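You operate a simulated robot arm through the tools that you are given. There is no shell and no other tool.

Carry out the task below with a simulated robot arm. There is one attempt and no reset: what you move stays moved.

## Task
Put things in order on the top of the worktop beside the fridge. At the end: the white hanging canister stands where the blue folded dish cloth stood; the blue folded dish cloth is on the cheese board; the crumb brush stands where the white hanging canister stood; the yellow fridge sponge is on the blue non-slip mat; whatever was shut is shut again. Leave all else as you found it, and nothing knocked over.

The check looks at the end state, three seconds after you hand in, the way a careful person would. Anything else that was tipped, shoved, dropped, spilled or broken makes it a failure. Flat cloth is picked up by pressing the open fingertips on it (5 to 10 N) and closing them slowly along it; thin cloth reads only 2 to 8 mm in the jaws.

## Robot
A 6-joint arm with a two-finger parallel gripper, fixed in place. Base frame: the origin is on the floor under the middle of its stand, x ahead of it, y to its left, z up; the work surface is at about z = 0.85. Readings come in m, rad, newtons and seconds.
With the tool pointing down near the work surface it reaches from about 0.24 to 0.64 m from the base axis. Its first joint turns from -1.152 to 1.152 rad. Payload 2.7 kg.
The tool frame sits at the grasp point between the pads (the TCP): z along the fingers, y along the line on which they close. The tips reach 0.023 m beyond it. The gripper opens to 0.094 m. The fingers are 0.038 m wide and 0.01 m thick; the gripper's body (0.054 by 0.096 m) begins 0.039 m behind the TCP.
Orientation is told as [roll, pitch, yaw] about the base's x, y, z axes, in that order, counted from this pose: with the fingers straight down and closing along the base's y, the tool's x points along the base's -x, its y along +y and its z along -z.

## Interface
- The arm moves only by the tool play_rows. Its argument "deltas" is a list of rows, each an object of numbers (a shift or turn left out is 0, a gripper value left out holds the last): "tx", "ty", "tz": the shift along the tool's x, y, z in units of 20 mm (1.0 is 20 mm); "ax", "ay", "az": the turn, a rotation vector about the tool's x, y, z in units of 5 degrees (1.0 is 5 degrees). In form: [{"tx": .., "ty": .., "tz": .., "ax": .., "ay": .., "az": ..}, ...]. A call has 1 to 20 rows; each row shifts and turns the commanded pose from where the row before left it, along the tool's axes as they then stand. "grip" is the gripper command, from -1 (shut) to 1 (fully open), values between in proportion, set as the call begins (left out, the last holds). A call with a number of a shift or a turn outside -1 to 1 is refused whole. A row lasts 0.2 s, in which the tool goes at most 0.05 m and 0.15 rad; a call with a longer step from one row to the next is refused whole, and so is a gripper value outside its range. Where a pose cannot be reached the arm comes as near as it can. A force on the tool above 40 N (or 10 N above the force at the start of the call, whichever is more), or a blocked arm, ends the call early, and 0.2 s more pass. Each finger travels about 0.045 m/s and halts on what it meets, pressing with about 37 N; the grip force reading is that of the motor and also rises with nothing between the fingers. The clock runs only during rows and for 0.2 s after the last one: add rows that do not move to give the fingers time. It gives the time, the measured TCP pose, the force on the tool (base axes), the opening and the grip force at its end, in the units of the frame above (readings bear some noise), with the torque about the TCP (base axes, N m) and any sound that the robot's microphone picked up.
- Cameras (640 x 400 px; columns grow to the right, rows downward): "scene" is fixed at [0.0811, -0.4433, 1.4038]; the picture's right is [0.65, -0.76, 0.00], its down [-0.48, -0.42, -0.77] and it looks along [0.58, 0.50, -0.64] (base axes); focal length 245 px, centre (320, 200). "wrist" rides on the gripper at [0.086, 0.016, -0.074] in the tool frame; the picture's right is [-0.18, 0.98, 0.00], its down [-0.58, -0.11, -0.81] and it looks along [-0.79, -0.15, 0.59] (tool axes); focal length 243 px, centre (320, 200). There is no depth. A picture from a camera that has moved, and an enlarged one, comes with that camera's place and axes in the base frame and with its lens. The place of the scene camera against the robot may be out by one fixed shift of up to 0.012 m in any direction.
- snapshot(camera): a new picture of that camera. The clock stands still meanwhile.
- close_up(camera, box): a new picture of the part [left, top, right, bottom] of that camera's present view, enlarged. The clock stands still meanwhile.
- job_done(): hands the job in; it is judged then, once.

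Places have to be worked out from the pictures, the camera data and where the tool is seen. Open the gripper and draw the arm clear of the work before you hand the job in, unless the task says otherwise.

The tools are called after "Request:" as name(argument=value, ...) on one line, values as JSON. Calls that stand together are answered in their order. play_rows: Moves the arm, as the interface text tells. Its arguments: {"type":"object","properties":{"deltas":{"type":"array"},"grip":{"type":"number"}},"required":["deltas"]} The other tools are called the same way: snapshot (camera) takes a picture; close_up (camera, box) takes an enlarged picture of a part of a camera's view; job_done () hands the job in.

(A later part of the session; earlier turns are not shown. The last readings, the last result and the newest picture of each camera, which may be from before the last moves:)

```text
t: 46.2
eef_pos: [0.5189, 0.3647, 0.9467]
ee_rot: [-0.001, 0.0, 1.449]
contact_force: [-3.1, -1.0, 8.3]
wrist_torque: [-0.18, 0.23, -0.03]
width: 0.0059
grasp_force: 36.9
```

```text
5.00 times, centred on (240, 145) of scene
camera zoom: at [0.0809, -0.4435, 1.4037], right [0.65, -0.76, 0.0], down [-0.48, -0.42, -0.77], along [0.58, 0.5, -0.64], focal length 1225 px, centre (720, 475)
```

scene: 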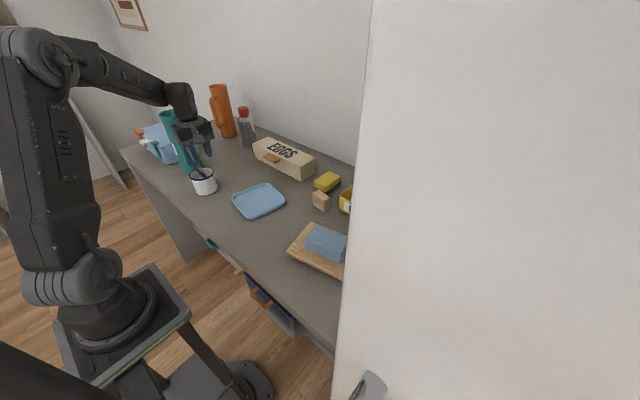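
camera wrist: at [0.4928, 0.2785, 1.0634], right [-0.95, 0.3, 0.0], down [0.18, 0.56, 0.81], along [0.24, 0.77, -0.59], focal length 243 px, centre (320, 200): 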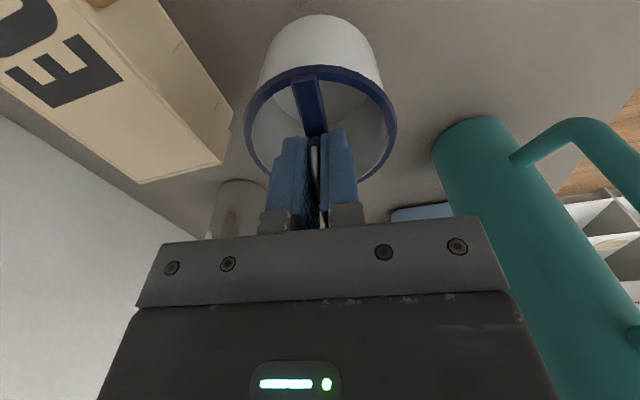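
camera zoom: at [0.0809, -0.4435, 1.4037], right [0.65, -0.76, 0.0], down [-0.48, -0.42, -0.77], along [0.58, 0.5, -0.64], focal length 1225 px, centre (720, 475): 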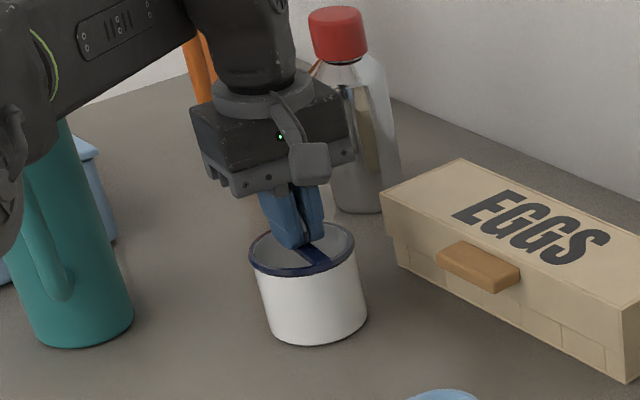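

It stands on the worktop (8 N). I open the jaws to about 30 mm to release the ring, staying inside the canister's mouth.

Request:
play_rows(deltas=[{}, {}, {}, {}], grip=-0.36)

Request:
snapshot(camera="wrist")

```text
t: 47.2
eef_pos: [0.5201, 0.3631, 0.9469]
ee_rot: [-0.003, -0.001, 1.447]
contact_force: [2.6, -1.3, 11.2]
wrist_torque: [-0.04, 0.12, -0.01]
width: 0.0288
grasp_force: 0.1
```

```text
taken
camera wrist: at [0.4922, 0.2798, 1.0201], right [-0.95, 0.3, 0.0], down [0.18, 0.56, 0.81], along [0.25, 0.77, -0.59], focal length 243 px, centre (320, 200)
```

wrist: 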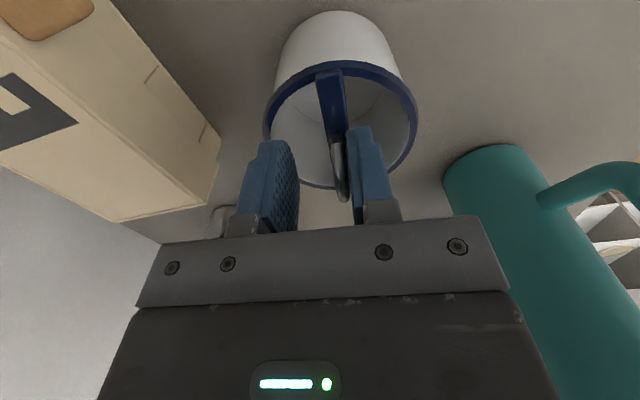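

After opening there is still 11 N upward and the ring leans against one finger: the tips were resting on the bar and dragged the canister about 1 cm. I ease up slightly and look again before doing anything else.

Request:
play_rows(deltas=[{"tz": -0.1}, {}])

Request:
close_up(camera="wrist", box=[240, 0, 440, 220])

Request:
close_up(camera="scene", box=[205, 105, 275, 185])

```text
t: 47.8
eef_pos: [0.519, 0.3631, 0.947]
ee_rot: [0.003, 0.003, 1.447]
contact_force: [0.8, -0.4, 3.0]
wrist_torque: [0.04, -0.04, 0.0]
width: 0.0293
grasp_force: 0.1
```

```text
1.82 times, centred on (340, 110) of wrist
camera zoom: at [0.4915, 0.2799, 1.0205], right [-0.95, 0.3, 0.0], down [0.18, 0.56, 0.81], along [0.24, 0.77, -0.59], focal length 441 px, centre (284, 364)
```

zoom: 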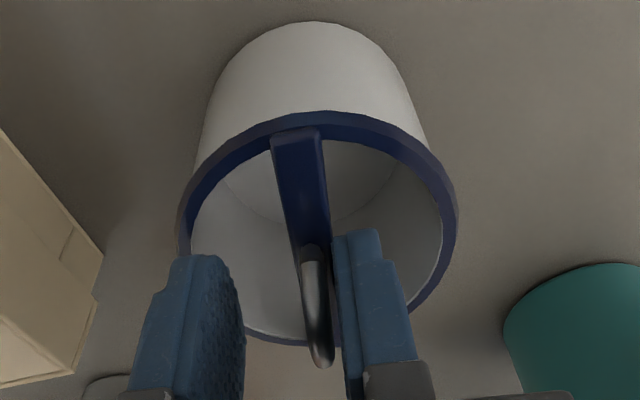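

```text
5.00 times, centred on (240, 145) of scene
camera zoom: at [0.0811, -0.4434, 1.4038], right [0.65, -0.76, 0.0], down [-0.48, -0.42, -0.77], along [0.58, 0.5, -0.64], focal length 1225 px, centre (720, 475)
```

zoom: 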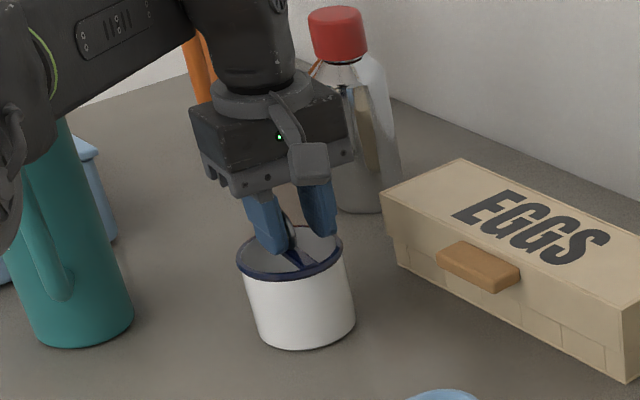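

The canister stands level but about 12 mm off toward me. I rise 4 mm so the tips are free of the bar, then measure.

Request:
play_rows(deltas=[{"tz": -0.2}, {}])

Request:
close_up(camera="wrist", box=[240, 0, 440, 220])

```text
t: 48.4
eef_pos: [0.519, 0.3633, 0.9526]
ee_rot: [0.002, 0.002, 1.45]
contact_force: [0.0, 0.5, -0.2]
wrist_torque: [0.0, -0.04, 0.0]
width: 0.03
grasp_force: 0.0
```

```text
1.82 times, centred on (340, 110) of wrist
camera zoom: at [0.4919, 0.28, 1.0253], right [-0.95, 0.3, 0.0], down [0.18, 0.56, 0.81], along [0.24, 0.77, -0.59], focal length 441 px, centre (284, 364)
```

zoom: 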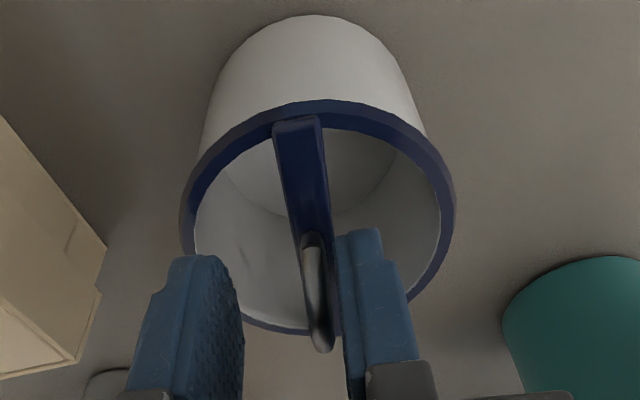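

The arm is free of contact now; the canister centre is at about (0.509, 0.366), 1 cm short of target. I centre the gap on the ring and re-grip it higher, so I can set it exactly and release cleanly.

Request:
play_rows(deltas=[{"ty": 0.24}, {"ty": 0.24}, {}])

Request:
play_rows(deltas=[{}, {}, {}, {}], grip=-1)

Request:
close_up(camera="wrist", box=[240, 0, 440, 220])

```text
t: 49.2
eef_pos: [0.5097, 0.3648, 0.9518]
ee_rot: [0.0, -0.001, 1.449]
contact_force: [-0.4, -0.7, -0.3]
wrist_torque: [0.01, 0.0, -0.02]
width: 0.0303
grasp_force: 0.0
```

```text
t: 50.2
eef_pos: [0.5081, 0.3642, 0.9529]
ee_rot: [0.0, 0.001, 1.448]
contact_force: [0.3, -0.3, 0.6]
wrist_torque: [0.03, -0.04, 0.0]
width: 0.0058
grasp_force: 37.3
```

```text
1.82 times, centred on (340, 110) of wrist
camera zoom: at [0.482, 0.2808, 1.0253], right [-0.95, 0.3, 0.0], down [0.18, 0.56, 0.81], along [0.24, 0.77, -0.59], focal length 441 px, centre (284, 364)
```

zoom: 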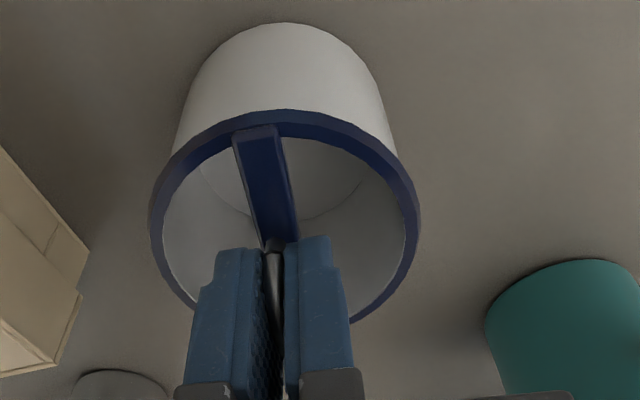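

Gripped again. I lift 6 mm, shift it 10 mm outward, and set it down at nearly the same height.

Request:
play_rows(deltas=[{"tz": -0.15}, {"tz": -0.15}, {"ty": -0.26}, {"ty": -0.26}, {}, {"tz": 0.14}, {"tz": 0.12}, {}, {}])

```text
t: 52.2
eef_pos: [0.519, 0.3623, 0.953]
ee_rot: [0.0, 0.0, 1.449]
contact_force: [-0.5, -0.6, -1.2]
wrist_torque: [0.04, -0.02, -0.01]
width: 0.0058
grasp_force: 37.1
```

Still hanging by a hair. I lower by under a millimetre.

Request:
play_rows(deltas=[{"tz": 0.04}, {}])

```text
t: 52.8
eef_pos: [0.5192, 0.3645, 0.9516]
ee_rot: [0.001, 0.0, 1.449]
contact_force: [-0.5, -0.2, -1.8]
wrist_torque: [0.0, 0.01, 0.04]
width: 0.006
grasp_force: 36.9
```

Not loaded yet; another 0.8 mm.

Request:
play_rows(deltas=[{"tz": 0.04}, {}])

```text
t: 53.4
eef_pos: [0.5195, 0.3635, 0.952]
ee_rot: [-0.002, -0.001, 1.449]
contact_force: [-1.6, -1.6, 4.4]
wrist_torque: [-0.11, 0.09, -0.08]
width: 0.0059
grasp_force: 37.2
```

It now rests on the worktop (4.4 N). I open to about 30 mm.

Request:
play_rows(deltas=[{}, {}, {}], grip=-0.36)

Request:
close_up(camera="wrist", box=[240, 0, 440, 220])

```text
t: 54.2
eef_pos: [0.5202, 0.3632, 0.9512]
ee_rot: [-0.001, 0.0, 1.449]
contact_force: [0.6, 0.2, 0.7]
wrist_torque: [0.0, 0.0, 0.02]
width: 0.0301
grasp_force: 0.1
```

```text
1.82 times, centred on (340, 110) of wrist
camera zoom: at [0.4928, 0.2799, 1.0245], right [-0.95, 0.3, 0.0], down [0.18, 0.56, 0.81], along [0.24, 0.77, -0.59], focal length 441 px, centre (284, 364)
```

zoom: 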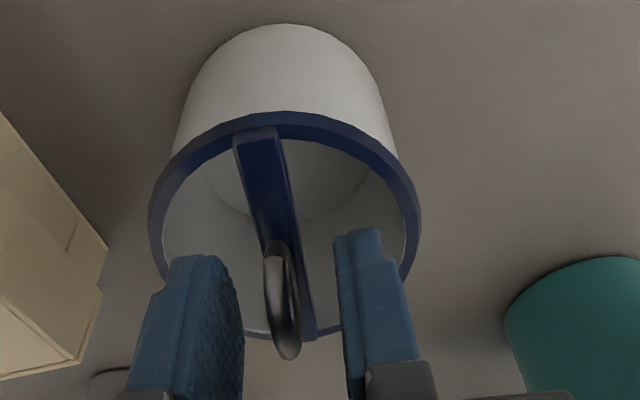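

Clean release: the ring is centred and untouched. I rise out and travel back toward the right side.

Request:
play_rows(deltas=[{"tz": -0.6}, {"tz": -0.9}, {"tz": -0.9}, {"tx": 0.974, "ty": 0.12}, {"tx": 0.974, "ty": 0.12}, {"tx": 0.974, "ty": 0.12}, {"tx": 0.974, "ty": 0.12}, {"tx": 0.974, "ty": 0.12}, {"tx": 0.974, "ty": 0.12}, {"tx": 0.974, "ty": 0.12}, {"tx": 0.974, "ty": 0.12}, {"tx": 0.974, "ty": 0.12}, {"tx": 0.974, "ty": 0.12}, {"tx": 0.974, "ty": 0.12}, {"tx": 0.974, "ty": 0.12}, {"tx": 0.974, "ty": 0.12}, {"tx": 0.974, "ty": 0.12}, {"tx": 0.974, "ty": 0.12}, {}])

Request:
snapshot(camera="scene")

```text
t: 58.2
eef_pos: [0.4479, 0.0759, 0.9993]
ee_rot: [0.0, -0.001, 1.45]
contact_force: [-0.1, -0.3, 0.4]
wrist_torque: [0.0, -0.02, 0.03]
width: 0.0302
grasp_force: 0.0
```

```text
taken
```

scene: 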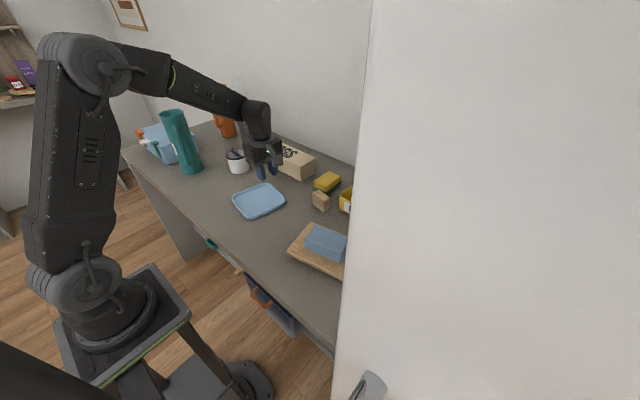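

The canister stands in the cloth's old place. I rotate the tool back to yaw 0, raising a bit, to get the wrist camera looking at brush and sponge.

Request:
play_rows(deltas=[{"az": 0.977, "tz": -0.15}, {"az": 0.977, "tz": -0.15}, {"az": 0.977, "tz": -0.15}, {"az": 0.977, "tz": -0.15}, {"az": 0.977, "tz": -0.15}, {"az": 0.977, "tz": -0.15}, {"az": 0.977, "tz": -0.15}, {"az": 0.977, "tz": -0.15}, {"az": 0.977, "tz": -0.15}, {"az": 0.977, "tz": -0.15}, {"az": 0.977, "tz": -0.15}, {"az": 0.977, "tz": -0.15}, {"az": 0.977, "tz": -0.15}, {"az": 0.977, "tz": -0.15}, {"az": 0.977, "tz": -0.15}, {"az": 0.977, "tz": -0.15}, {"az": 0.977, "tz": -0.15}, {}], grip=1)

Request:
play_rows(deltas=[{"tx": 0.233, "ty": -0.967}, {"tx": 0.233, "ty": -0.967}, {"tx": 0.233, "ty": -0.967}, {"tx": 0.233, "ty": -0.967}, {"tx": 0.233, "ty": -0.967}, {"tx": 0.233, "ty": -0.967}, {}, {}])

Request:
snapshot(camera="wrist")

```text
t: 62.0
eef_pos: [0.446, 0.0766, 1.0517]
ee_rot: [-0.001, 0.0, 0.0]
contact_force: [-0.3, -0.6, 0.0]
wrist_torque: [0.02, 0.03, 0.02]
width: 0.0939
grasp_force: 0.1
```

```text
t: 63.8
eef_pos: [0.4183, -0.038, 1.0492]
ee_rot: [0.0, 0.001, 0.0]
contact_force: [-0.2, -0.2, 0.7]
wrist_torque: [0.02, -0.02, 0.04]
width: 0.094
grasp_force: 0.1
```

```text
taken
camera wrist: at [0.3313, -0.0215, 1.1229], right [0.18, 0.98, 0.0], down [0.58, -0.11, 0.81], along [0.79, -0.15, -0.59], focal length 243 px, centre (320, 200)
```

wrist: 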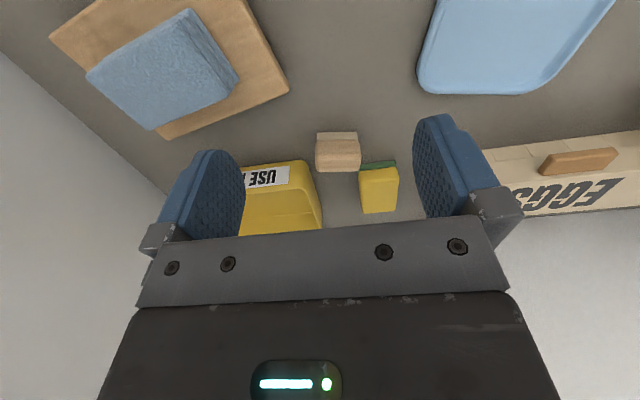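

Request:
close_up(camera="wrist", box=[290, 115, 420, 225])

Request:
close_up(camera="scene", box=[300, 155, 370, 225])

```text
3.64 times, centred on (355, 170) of wrist
camera zoom: at [0.3313, -0.0215, 1.1229], right [0.18, 0.98, 0.0], down [0.58, -0.11, 0.81], along [0.79, -0.15, -0.59], focal length 882 px, centre (193, 309)
```

zoom: 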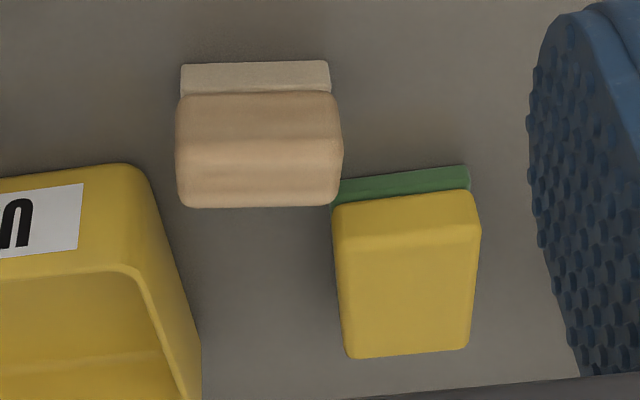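

```text
5.71 times, centred on (335, 190) of scene
camera zoom: at [0.0811, -0.4434, 1.4038], right [0.65, -0.76, 0.0], down [-0.48, -0.42, -0.77], along [0.58, 0.5, -0.64], focal length 1400 px, centre (234, 257)
```

zoom: 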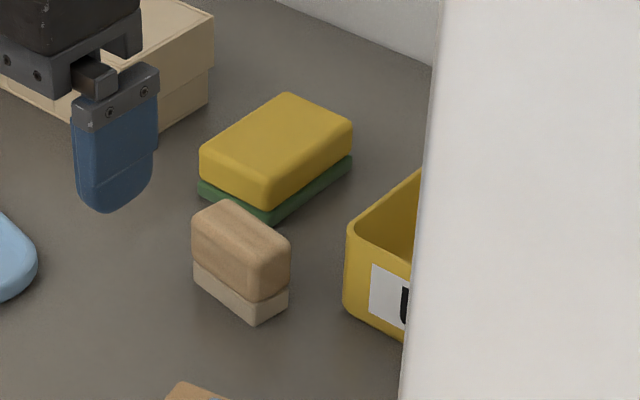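

Brush: about 0.060 × 0.033 × 0.048 m, centre (0.561, -0.039), turned about -8°. Sponge: x 0.614–0.70, y -0.011–0.045, top near 0.886. I go over the brush with yaw -8° and jaws at 80 mm, closing along its length and keeping clear of the yellow bin's corner near (0.587, -0.095).

Request:
play_rows(deltas=[{"az": 0.8}, {"az": 0.8}, {"tx": -0.99, "ty": 0.132, "tz": 0.4}, {"tx": -0.99, "ty": 0.132, "tz": 0.4}, {"tx": -0.99, "ty": 0.132, "tz": 0.4}, {"tx": -0.99, "ty": 0.132, "tz": 0.4}, {"tx": -0.99, "ty": 0.132, "tz": 0.4}, {"tx": -0.99, "ty": 0.132, "tz": 0.4}, {"tx": -0.99, "ty": 0.132, "tz": 0.4}, {}, {}], grip=0.7)

Request:
snapshot(camera="wrist")

Request:
close_up(camera="scene", box=[280, 120, 380, 240])

```text
t: 66.2
eef_pos: [0.5593, -0.0405, 0.9934]
ee_rot: [0.0, 0.001, -0.14]
contact_force: [-1.0, -1.0, -0.2]
wrist_torque: [-0.01, -0.03, 0.03]
width: 0.0798
grasp_force: 0.0
```

```text
taken
camera wrist: at [0.4754, -0.0116, 1.0677], right [0.32, 0.95, 0.0], down [0.56, -0.19, 0.81], along [0.76, -0.26, -0.59], focal length 243 px, centre (320, 200)
```

wrist: 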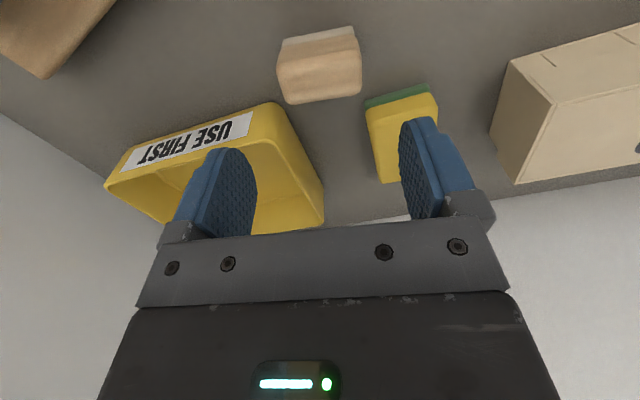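

```text
3.33 times, centred on (330, 180) of scene
camera zoom: at [0.0811, -0.4433, 1.4038], right [0.65, -0.76, 0.0], down [-0.48, -0.42, -0.77], along [0.58, 0.5, -0.64], focal length 816 px, centre (287, 267)
```

zoom: 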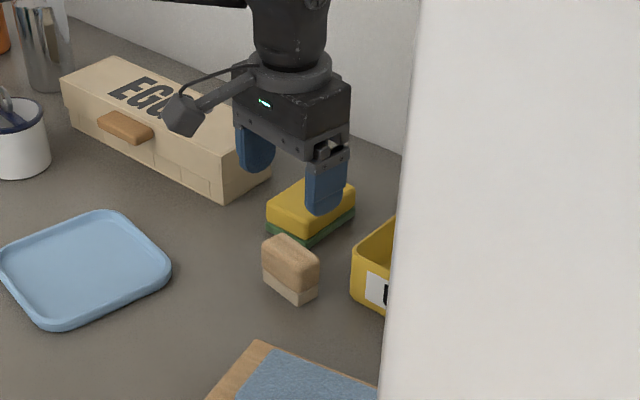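

Laterally centred. I zoom to check the brush's turn against the jaws.

Request:
close_up(camera="wrist", box=[250, 10, 390, 120])

```text
3.64 times, centred on (320, 65) of wrist
camera zoom: at [0.4754, -0.0116, 1.0677], right [0.32, 0.95, 0.0], down [0.56, -0.19, 0.81], along [0.76, -0.26, -0.59], focal length 882 px, centre (320, 691)
```

zoom: 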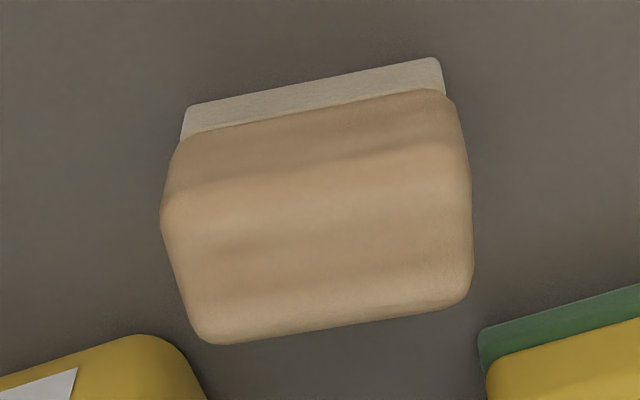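

Orientation matches (-8.7° against -8°), centre (0.561, -0.040). I descend around the brush.

Request:
play_rows(deltas=[{"tz": 1}, {"tz": 1}, {"tz": 1}, {"tz": 1}, {"tz": 0.8}, {"tz": 0.6}, {}])

Request:
play_rows(deltas=[{}, {}, {}, {}], grip=0.1)

Request:
snapshot(camera="wrist")

Request:
close_up(camera="scene", box=[280, 120, 380, 240])

```text
t: 67.8
eef_pos: [0.5598, -0.0407, 0.886]
ee_rot: [-0.001, -0.001, -0.141]
contact_force: [0.0, 0.1, 0.2]
wrist_torque: [-0.01, -0.02, 0.0]
width: 0.08
grasp_force: 0.0
```

```text
t: 68.8
eef_pos: [0.5585, -0.0409, 0.885]
ee_rot: [0.0, 0.001, -0.14]
contact_force: [0.7, 0.4, -0.1]
wrist_torque: [0.0, 0.01, -0.02]
width: 0.0596
grasp_force: 36.3
```

```text
taken
camera wrist: at [0.476, -0.0123, 0.959], right [0.32, 0.95, 0.0], down [0.56, -0.19, 0.81], along [0.76, -0.26, -0.59], focal length 243 px, centre (320, 200)
```

wrist: 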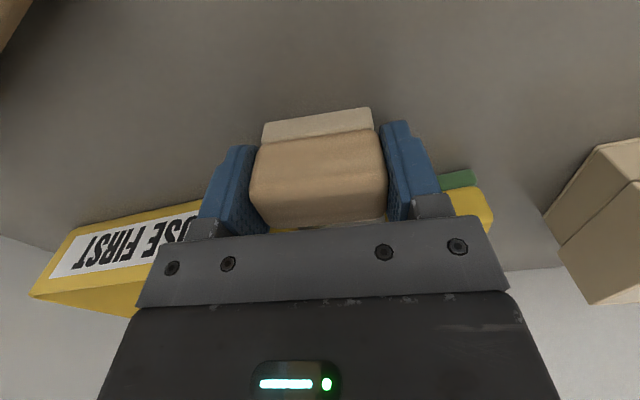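

```text
3.33 times, centred on (330, 180) of scene
camera zoom: at [0.0811, -0.4433, 1.4038], right [0.65, -0.76, 0.0], down [-0.48, -0.42, -0.77], along [0.58, 0.5, -0.64], focal length 816 px, centre (287, 267)
```

zoom: 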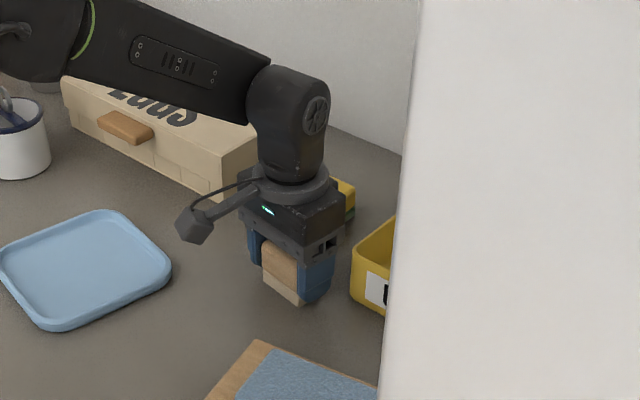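

Brush held: 59.6 mm, 36 N. I lift it straight up.

Request:
play_rows(deltas=[{"tz": -0.5}, {"tz": -1}, {"tz": -1}, {"tz": -1}, {"tz": -1}, {"tz": -1}, {"tz": -0.3}, {}])

Request:
close_up(camera="scene", box=[280, 120, 380, 240])

```text
t: 70.6
eef_pos: [0.5593, -0.0402, 1.0029]
ee_rot: [-0.001, -0.001, -0.14]
contact_force: [-0.4, -0.6, -0.7]
wrist_torque: [-0.02, -0.01, 0.01]
width: 0.0594
grasp_force: 36.8
```

```text
3.33 times, centred on (330, 180) of scene
camera zoom: at [0.0811, -0.4433, 1.4038], right [0.65, -0.76, 0.0], down [-0.48, -0.42, -0.77], along [0.58, 0.5, -0.64], focal length 816 px, centre (287, 267)
```

zoom: 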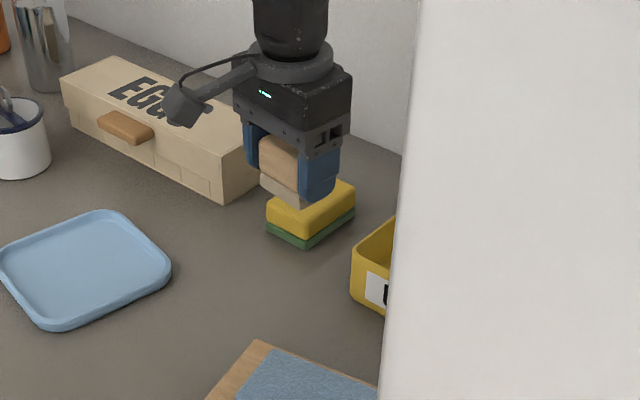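

The brush is up and level; sponge and bin are untouched. I carry it over toward the canister's old place, (0.3585, 0.340).

Request:
play_rows(deltas=[{"tx": 0.333, "ty": 0.459}, {"tx": 0.667, "ty": 0.918}, {"tx": 0.667, "ty": 0.918}, {"tx": 0.667, "ty": 0.918}, {"tx": 0.667, "ty": 0.918}, {"tx": 0.667, "ty": 0.918}, {"tx": 0.667, "ty": 0.918}, {"tx": 0.667, "ty": 0.918}, {"tx": 0.667, "ty": 0.918}, {"tx": 0.667, "ty": 0.918}, {"tx": 0.667, "ty": 0.918}, {"tx": 0.667, "ty": 0.918}, {"tx": 0.667, "ty": 0.918}, {"tx": 0.667, "ty": 0.918}, {"tx": 0.667, "ty": 0.918}, {"tx": 0.667, "ty": 0.918}, {"tx": 0.667, "ty": 0.918}, {}])

Request:
snapshot(camera="wrist")

Request:
snapshot(camera="scene")

```text
t: 74.4
eef_pos: [0.3819, 0.2915, 0.9992]
ee_rot: [0.002, -0.001, -0.14]
contact_force: [0.3, -0.4, -1.3]
wrist_torque: [0.01, 0.03, 0.02]
width: 0.0592
grasp_force: 37.0
```

```text
taken
camera wrist: at [0.2995, 0.3204, 1.0726], right [0.32, 0.95, 0.0], down [0.56, -0.19, 0.81], along [0.76, -0.26, -0.59], focal length 243 px, centre (320, 200)
```

wrist: 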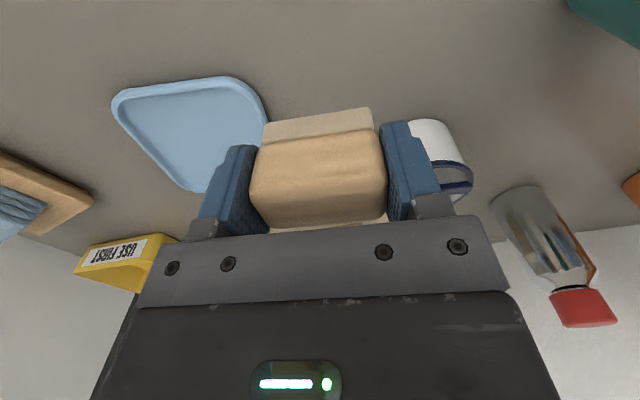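

```text
taken
```

scene: 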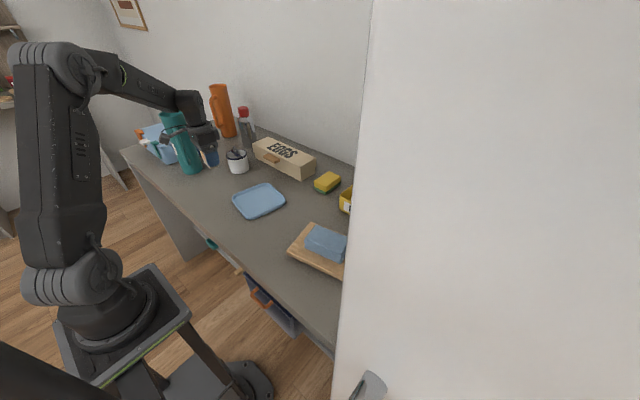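

On course. I finish the move to above the spot and check clearance to the teal bottle's handle (about y = 0.42).

Request:
play_rows(deltas=[{"tx": 0.533, "ty": 0.74}, {"tx": 0.533, "ty": 0.74}, {"tx": 0.533, "ty": 0.74}, {}, {}])

Request:
snapshot(camera="wrist")

Request:
close_up(camera="scene", box=[140, 80, 260, 210])

```text
t: 75.6
eef_pos: [0.3571, 0.3397, 1.0009]
ee_rot: [0.0, -0.001, -0.139]
contact_force: [-0.6, 0.0, -0.8]
wrist_torque: [-0.03, -0.02, -0.01]
width: 0.0593
grasp_force: 36.6
```

```text
taken
camera wrist: at [0.2742, 0.3674, 1.0744], right [0.32, 0.95, 0.0], down [0.56, -0.19, 0.81], along [0.76, -0.26, -0.59], focal length 243 px, centre (320, 200)
```

wrist: 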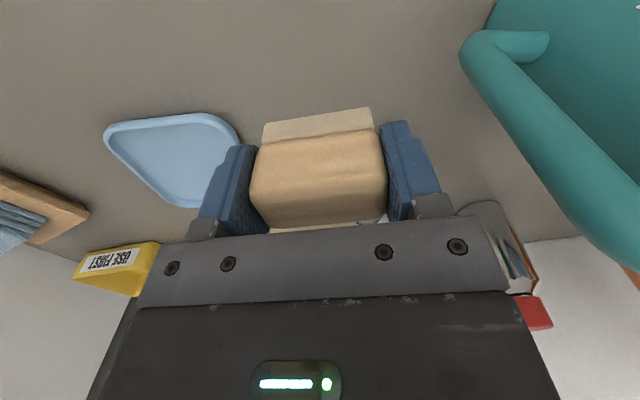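

```text
3.08 times, centred on (200, 145) of scene
camera zoom: at [0.0811, -0.4433, 1.4038], right [0.65, -0.76, 0.0], down [-0.48, -0.42, -0.77], along [0.58, 0.5, -0.64], focal length 754 px, centre (689, 369)
```

zoom: 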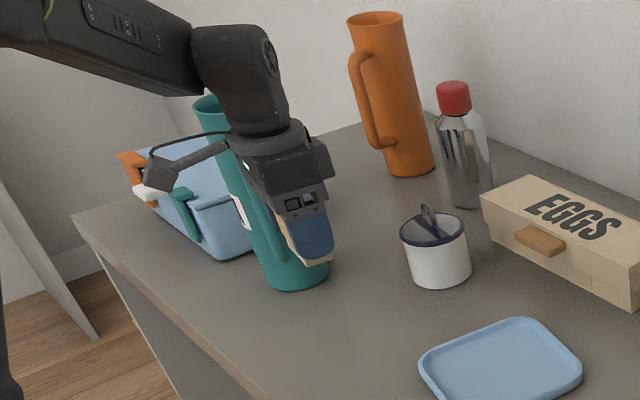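

The handle is at y ≈ 0.42, and the gripper reaches only to about 0.39, so it is clear. I lower the brush.

Request:
play_rows(deltas=[{"tz": 1}, {"tz": 1}, {"tz": 1}, {"tz": 1}, {"tz": 0.9}, {"tz": 0.5}, {"tz": 0.2}, {}])

```text
t: 77.4
eef_pos: [0.3572, 0.3398, 0.8891]
ee_rot: [0.001, -0.001, -0.14]
contact_force: [0.7, 0.3, 0.0]
wrist_torque: [0.01, 0.0, -0.02]
width: 0.0596
grasp_force: 36.7
```

Request:
play_rows(deltas=[{"tz": 0.1}, {"tz": 0.06}, {}])

```text
t: 78.2
eef_pos: [0.3581, 0.3401, 0.8863]
ee_rot: [0.001, -0.001, -0.14]
contact_force: [0.3, 0.5, -0.3]
wrist_torque: [0.0, 0.01, -0.02]
width: 0.0592
grasp_force: 36.9
```

No contact yet at 0.886; I go down another millimetre.

Request:
play_rows(deltas=[{"tz": 0.05}, {}])

```text
t: 78.8
eef_pos: [0.359, 0.3398, 0.885]
ee_rot: [0.0, -0.001, -0.14]
contact_force: [-0.2, 0.3, 0.9]
wrist_torque: [0.02, -0.04, 0.01]
width: 0.0591
grasp_force: 37.3
```

Request:
play_rows(deltas=[{"tz": 0.03}, {}])

```text
t: 79.4
eef_pos: [0.3588, 0.3388, 0.8857]
ee_rot: [0.002, 0.0, -0.14]
contact_force: [-1.1, -1.7, 4.2]
wrist_torque: [-0.04, 0.03, 0.0]
width: 0.0593
grasp_force: 36.9
```

The brush stands on the worktop (4 N). I open to 78 mm.

Request:
play_rows(deltas=[{}, {}, {}, {}], grip=0.66)

Request:
snapshot(camera="wrist")

```text
t: 80.4
eef_pos: [0.3586, 0.3402, 0.8854]
ee_rot: [0.0, -0.002, -0.14]
contact_force: [-0.2, 0.4, -0.4]
wrist_torque: [0.02, -0.01, 0.0]
width: 0.0781
grasp_force: 0.1
```

```text
taken
camera wrist: at [0.2745, 0.3676, 0.9587], right [0.32, 0.95, 0.0], down [0.56, -0.19, 0.81], along [0.76, -0.26, -0.59], focal length 243 px, centre (320, 200)
```

wrist: 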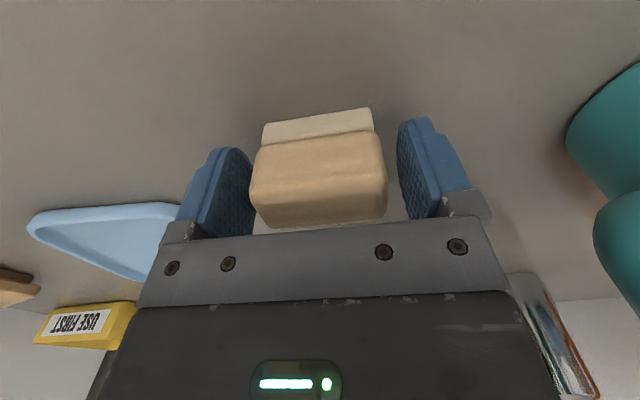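

Released cleanly. I rise and head over to the sponge.

Request:
play_rows(deltas=[{"tz": -0.5}, {"tz": -1}, {"tz": -1}, {"tz": -1}, {"tz": -1}, {"tz": -1}, {}])

Request:
close_up(camera="scene", box=[140, 80, 260, 210])

Request:
play_rows(deltas=[{"tx": -0.782, "ty": -0.977}, {"tx": -0.782, "ty": -0.977}, {"tx": -0.782, "ty": -0.977}, {"tx": -0.782, "ty": -0.977}, {"tx": -0.782, "ty": -0.977}, {"tx": -0.782, "ty": -0.977}, {"tx": -0.782, "ty": -0.977}, {"tx": -0.782, "ty": -0.977}, {"tx": -0.782, "ty": -0.977}, {"tx": -0.782, "ty": -0.977}, {"tx": -0.782, "ty": -0.977}, {"tx": -0.782, "ty": -0.977}, {"tx": -0.782, "ty": -0.977}, {"tx": -0.782, "ty": -0.977}, {"tx": -0.782, "ty": -0.977}, {"az": -0.8}, {"az": -0.8}, {}], grip=0.66)

Request:
snapshot(camera="wrist")

Request:
snapshot(camera="scene")

```text
t: 82.0
eef_pos: [0.3576, 0.3405, 0.9951]
ee_rot: [0.0, 0.001, -0.139]
contact_force: [0.5, 0.7, 0.2]
wrist_torque: [0.01, 0.04, 0.0]
width: 0.0777
grasp_force: 0.1
```

```text
3.08 times, centred on (200, 145) of scene
camera zoom: at [0.0811, -0.4433, 1.4038], right [0.65, -0.76, 0.0], down [-0.48, -0.42, -0.77], along [0.58, 0.5, -0.64], focal length 754 px, centre (689, 369)
```

zoom: 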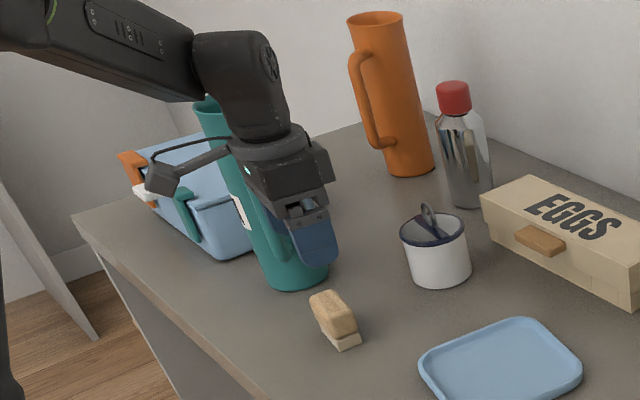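

```text
t: 85.8
eef_pos: [0.5503, 0.0182, 0.9952]
ee_rot: [0.0, -0.002, 0.003]
contact_force: [0.5, -0.2, 0.0]
wrist_torque: [0.04, 0.05, 0.01]
width: 0.0781
grasp_force: 0.0
```

```text
taken
camera wrist: at [0.4635, 0.0336, 1.0695], right [0.18, 0.98, 0.0], down [0.58, -0.11, 0.81], along [0.79, -0.15, -0.59], focal length 243 px, centre (320, 200)
```

wrist: 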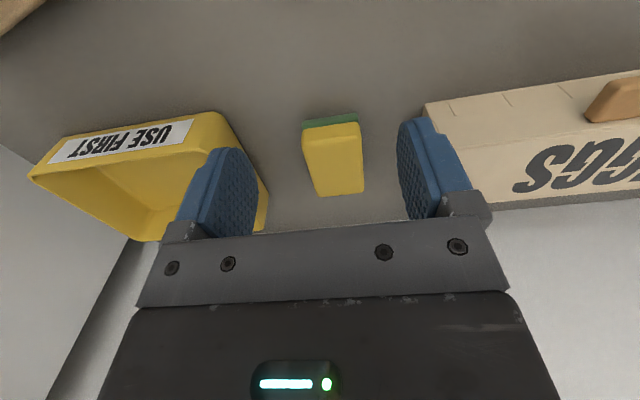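

```text
taken
```

scene: 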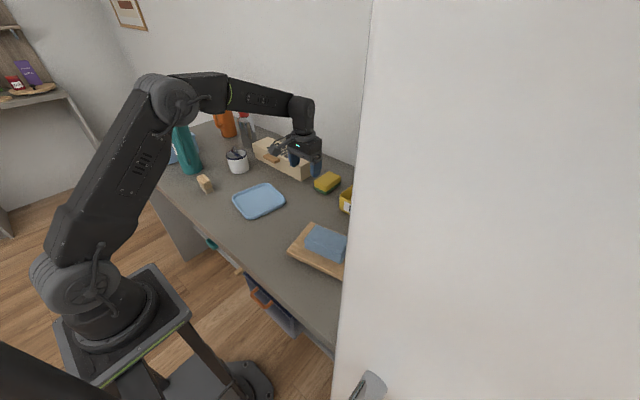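

The brush stands in the canister's old place. Now I zoom on the sponge from here.

Request:
close_up(camera="wrist", box=[250, 95, 430, 215])

```text
3.33 times, centred on (340, 155) of wrist
camera zoom: at [0.4635, 0.0336, 1.0695], right [0.18, 0.98, 0.0], down [0.58, -0.11, 0.81], along [0.79, -0.15, -0.59], focal length 809 px, centre (253, 350)
```

zoom: 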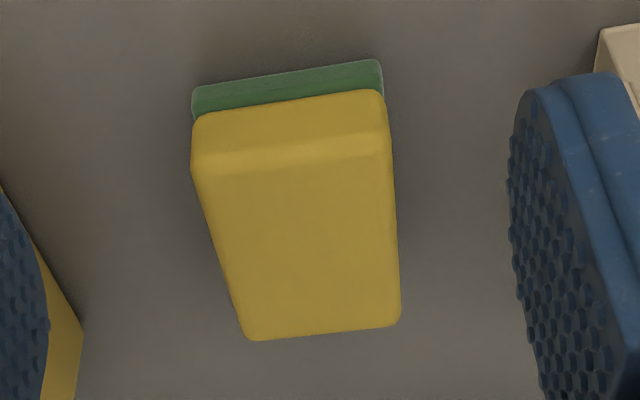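

Sponge refined: x 0.615–0.70, y -0.013–0.044, aligned with the axes, top about 0.886. The reach limit is near 0.64, so I grip its nearer half at x ≈ 0.638, y ≈ 0.016. I move over it first.

Request:
play_rows(deltas=[{"tz": 0.7}, {"tz": 0.7}, {"tx": -0.877, "ty": -0.025, "tz": 0.12}, {"tx": -0.877, "ty": -0.025, "tz": 0.12}, {"tx": -0.877, "ty": -0.025, "tz": 0.12}, {"tx": -0.877, "ty": -0.025, "tz": 0.12}, {"tx": -0.877, "ty": -0.025, "tz": 0.12}, {}])

Request:
snapshot(camera="wrist")

Request:
close_up(camera="scene", box=[280, 110, 380, 230])

```text
t: 87.6
eef_pos: [0.639, 0.0147, 0.9552]
ee_rot: [-0.001, 0.0, 0.0]
contact_force: [-0.8, 0.5, -0.3]
wrist_torque: [-0.02, 0.0, 0.0]
width: 0.078
grasp_force: 0.1
```

```text
taken
camera wrist: at [0.5511, 0.0318, 1.0279], right [0.18, 0.98, 0.0], down [0.58, -0.11, 0.81], along [0.79, -0.15, -0.59], focal length 243 px, centre (320, 200)
```

wrist: 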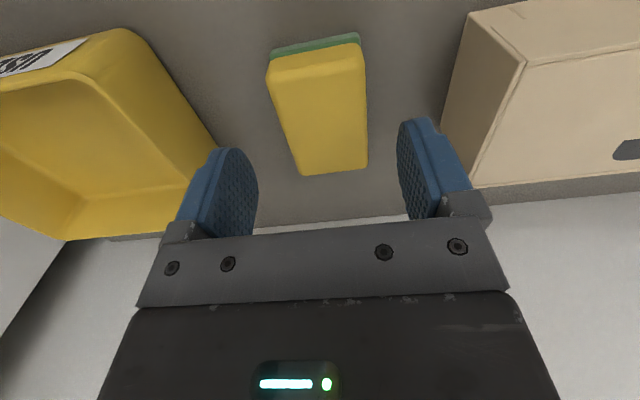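

```text
3.33 times, centred on (330, 170) of scene
camera zoom: at [0.0811, -0.4433, 1.4038], right [0.65, -0.76, 0.0], down [-0.48, -0.42, -0.77], along [0.58, 0.5, -0.64], focal length 816 px, centre (287, 300)
```

zoom: 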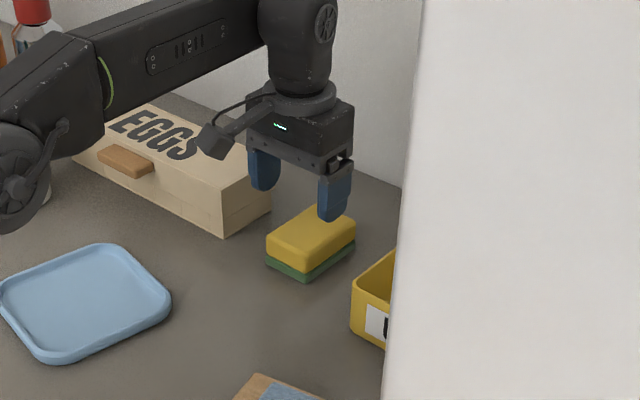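

Reach is fine here and the jaws straddle the sponge evenly. I descend beside it.

Request:
play_rows(deltas=[{"ty": 0.05, "tz": 1}, {"tz": 1}, {"tz": 1}, {"tz": 0.6}, {"tz": 0.25}, {}])

Request:
play_rows(deltas=[{}, {}, {}, {}], grip=0.1)

Request:
snapshot(camera="wrist")

```text
t: 89.0
eef_pos: [0.6369, 0.0155, 0.8776]
ee_rot: [0.001, 0.001, -0.001]
contact_force: [0.0, -0.8, 0.6]
wrist_torque: [0.0, 0.0, -0.01]
width: 0.0782
grasp_force: 0.0
```

```text
t: 90.0
eef_pos: [0.637, 0.0149, 0.8798]
ee_rot: [0.0, -0.001, 0.001]
contact_force: [-0.7, -0.3, -0.6]
wrist_torque: [0.03, 0.03, -0.02]
width: 0.0591
grasp_force: 36.7
```

```text
taken
camera wrist: at [0.5504, 0.032, 0.9523], right [0.18, 0.98, 0.0], down [0.58, -0.11, 0.81], along [0.79, -0.15, -0.59], focal length 243 px, centre (320, 200)
```

wrist: 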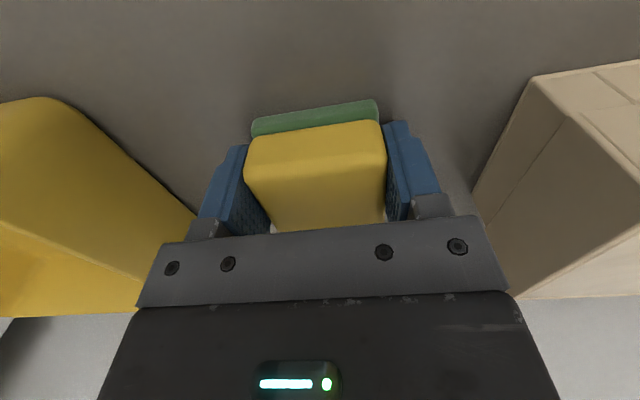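

Sponge gripped: 59 mm, 37 N. I lift it, pull it back toward me, then carry it over the mat.

Request:
play_rows(deltas=[{"tz": -0.4}, {"tz": -0.8}, {"tz": -1}, {"tz": -1}, {"tz": -0.5}, {}])

Request:
snapshot(camera="wrist")

Request:
close_up(camera="scene", box=[280, 110, 380, 230])

```text
t: 91.4
eef_pos: [0.6377, 0.0166, 0.9545]
ee_rot: [-0.001, 0.0, 0.0]
contact_force: [-0.1, -0.8, 0.2]
wrist_torque: [0.02, 0.04, 0.01]
width: 0.0592
grasp_force: 37.7
```

```text
taken
camera wrist: at [0.5512, 0.0323, 1.0267], right [0.18, 0.98, 0.0], down [0.58, -0.11, 0.81], along [0.79, -0.15, -0.59], focal length 243 px, centre (320, 200)
```

wrist: 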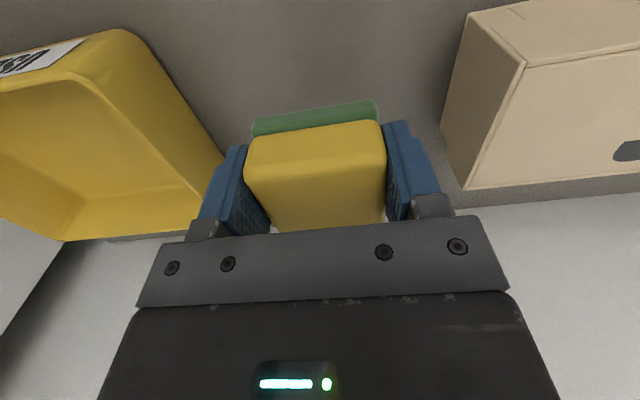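

```text
3.33 times, centred on (330, 170) of scene
camera zoom: at [0.0811, -0.4433, 1.4038], right [0.65, -0.76, 0.0], down [-0.48, -0.42, -0.77], along [0.58, 0.5, -0.64], focal length 816 px, centre (287, 300)
```

zoom: 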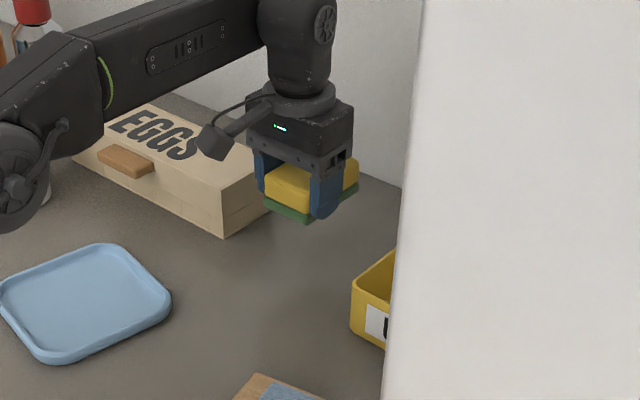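

The sponge is lifted level and the neighbours are undisturbed. I carry it to above the mat and turn it to match the mat (-10°).

Request:
play_rows(deltas=[{"tx": 1}, {"tx": 1}, {"tx": 1}, {"tx": 0.898, "ty": 0.72}, {"tx": 0.898, "ty": 0.72}, {"tx": 0.898, "ty": 0.72}, {"tx": 0.898, "ty": 0.72}, {"tx": 0.898, "ty": 0.72}, {"tx": 0.898, "ty": 0.72}, {"tx": 0.898, "ty": 0.72}, {"tx": 0.898, "ty": 0.72}, {"tx": 0.898, "ty": 0.65}, {"az": 1}, {"az": 1}, {}])

Request:
snapshot(camera="wrist")

Request:
close_up(camera="scene", box=[200, 110, 320, 240])

```text
t: 94.6
eef_pos: [0.4141, 0.1441, 0.9529]
ee_rot: [0.001, -0.001, -0.173]
contact_force: [-0.5, 0.3, 0.2]
wrist_torque: [-0.02, 0.0, 0.0]
width: 0.0588
grasp_force: 36.8
```

```text
taken
camera wrist: at [0.3324, 0.1752, 1.0263], right [0.35, 0.94, 0.0], down [0.55, -0.21, 0.81], along [0.75, -0.28, -0.59], focal length 243 px, centre (320, 200)
```

wrist: 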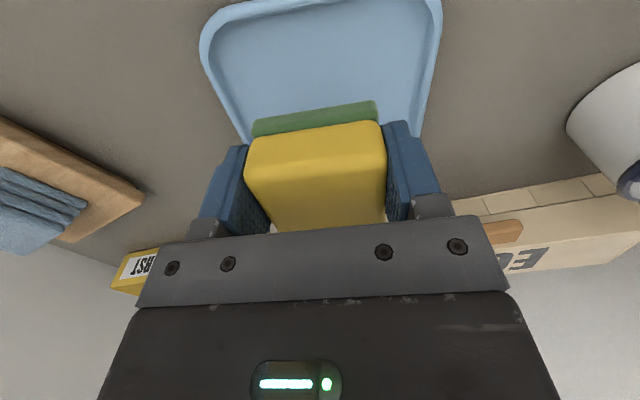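

```text
3.08 times, centred on (260, 175) of scene
camera zoom: at [0.0811, -0.4433, 1.4038], right [0.65, -0.76, 0.0], down [-0.48, -0.42, -0.77], along [0.58, 0.5, -0.64], focal length 754 px, centre (505, 277)
```

zoom: 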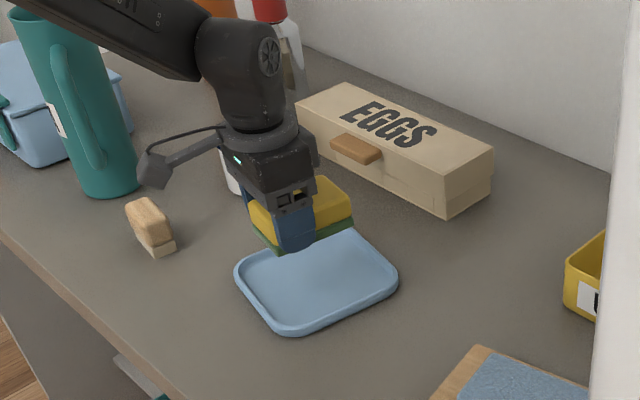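

The sponge is centred over the mat with about 2 cm margin all round. I lower it.

Request:
play_rows(deltas=[{"tz": 0.8}, {"tz": 0.8}, {"tz": 0.7}, {"tz": 0.5}, {"tz": 0.2}, {}])

```text
t: 96.0
eef_pos: [0.4152, 0.1448, 0.8919]
ee_rot: [0.002, 0.0, -0.175]
contact_force: [-0.3, -0.6, 0.0]
wrist_torque: [0.01, 0.0, 0.02]
width: 0.0594
grasp_force: 36.4
```

Request:
play_rows(deltas=[{"tz": 0.12}, {"tz": 0.08}, {}])

```text
t: 96.8
eef_pos: [0.4154, 0.1433, 0.889]
ee_rot: [0.001, 0.0, -0.176]
contact_force: [0.0, 0.0, -0.7]
wrist_torque: [-0.01, 0.03, -0.02]
width: 0.059
grasp_force: 36.9
```

No contact at 0.889; I go on in small steps.

Request:
play_rows(deltas=[{"tz": 0.08}, {}])

```text
t: 97.4
eef_pos: [0.4148, 0.1445, 0.8873]
ee_rot: [0.0, -0.002, -0.174]
contact_force: [-0.2, -0.7, -0.1]
wrist_torque: [0.0, 0.01, -0.01]
width: 0.0589
grasp_force: 37.4
```

Request:
play_rows(deltas=[{"tz": 0.08}, {}])

```text
t: 98.0
eef_pos: [0.4154, 0.1445, 0.8853]
ee_rot: [0.0, 0.0, -0.174]
contact_force: [0.4, -1.0, -0.3]
wrist_torque: [-0.01, 0.05, -0.03]
width: 0.0591
grasp_force: 37.7
```

Request:
play_rows(deltas=[{"tz": 0.06}, {}])

Request:
close_up(camera="scene", box=[220, 130, 300, 230])

```text
t: 98.6
eef_pos: [0.4147, 0.1448, 0.8836]
ee_rot: [0.001, 0.0, -0.175]
contact_force: [-0.2, 0.1, -1.2]
wrist_torque: [0.03, 0.02, 0.0]
width: 0.0592
grasp_force: 37.1
```

```text
4.00 times, centred on (260, 180) of scene
camera zoom: at [0.0811, -0.4433, 1.4038], right [0.65, -0.76, 0.0], down [-0.48, -0.42, -0.77], along [0.58, 0.5, -0.64], focal length 980 px, centre (560, 280)
```

zoom: 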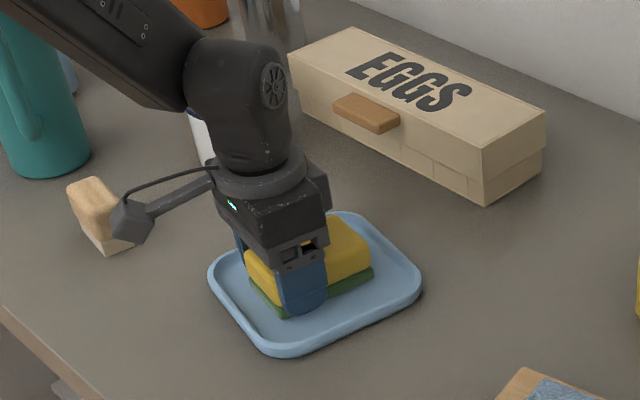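

Nearly down; a little further.

Request:
play_rows(deltas=[{"tz": 0.06}, {}])

```text
t: 99.2
eef_pos: [0.4154, 0.1445, 0.8821]
ee_rot: [0.0, -0.001, -0.174]
contact_force: [-1.8, -0.3, 2.4]
wrist_torque: [-0.04, -0.07, -0.02]
width: 0.0593
grasp_force: 36.9
```

Contact has begun (2.4 N). I open the jaws to 78 mm.

Request:
play_rows(deltas=[{}, {}, {}, {}], grip=0.66)

Request:
snapshot(camera="wrist")

```text
t: 100.2
eef_pos: [0.4159, 0.144, 0.8823]
ee_rot: [0.003, -0.001, -0.174]
contact_force: [0.1, 0.4, -0.6]
wrist_torque: [-0.04, 0.01, 0.07]
width: 0.0781
grasp_force: 0.0
```

```text
taken
camera wrist: at [0.3325, 0.1753, 0.9561], right [0.35, 0.94, 0.0], down [0.55, -0.21, 0.81], along [0.75, -0.28, -0.59], focal length 243 px, centre (320, 200)
```

wrist: 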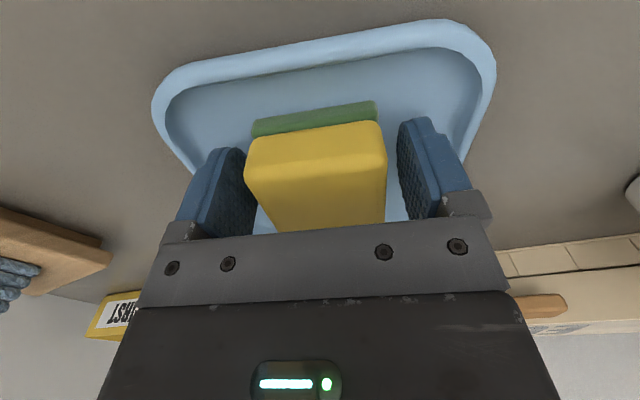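

Released; the sponge lies flat inside the mat's rim. I rise straight up and back off toward the start pose to inspect everything.

Request:
play_rows(deltas=[{"tz": -0.5}, {"tz": -1}, {"tz": -1}, {"tz": -1}, {"tz": -1}, {"tz": -1}, {"tz": -1}, {"tz": -1}, {"tz": -1}, {"tz": -1}, {"tz": -1}, {"tz": -1}, {"tz": -1}, {"tx": 0.8}, {"tx": 0.8}, {"tx": 0.8}, {"az": -1}, {"az": -1}, {}])

Request:
snapshot(camera="scene")

Request:
snapshot(camera="wrist")

```text
t: 104.2
eef_pos: [0.3678, 0.153, 1.1335]
ee_rot: [0.001, 0.001, 0.002]
contact_force: [0.5, 0.3, 1.1]
wrist_torque: [0.0, 0.0, -0.02]
width: 0.0776
grasp_force: 0.1
```

```text
taken
```

scene: 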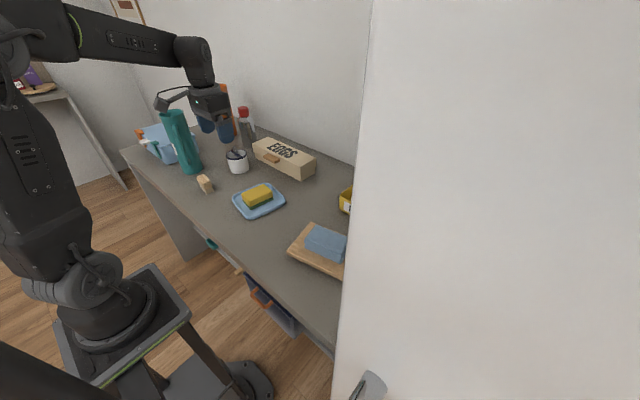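

```text
taken
camera wrist: at [0.2806, 0.1687, 1.2067], right [0.18, 0.98, 0.0], down [0.58, -0.11, 0.81], along [0.79, -0.15, -0.59], focal length 243 px, centre (320, 200)
```

wrist: 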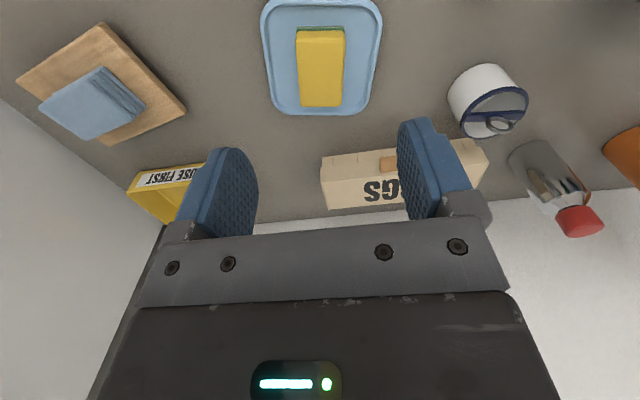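

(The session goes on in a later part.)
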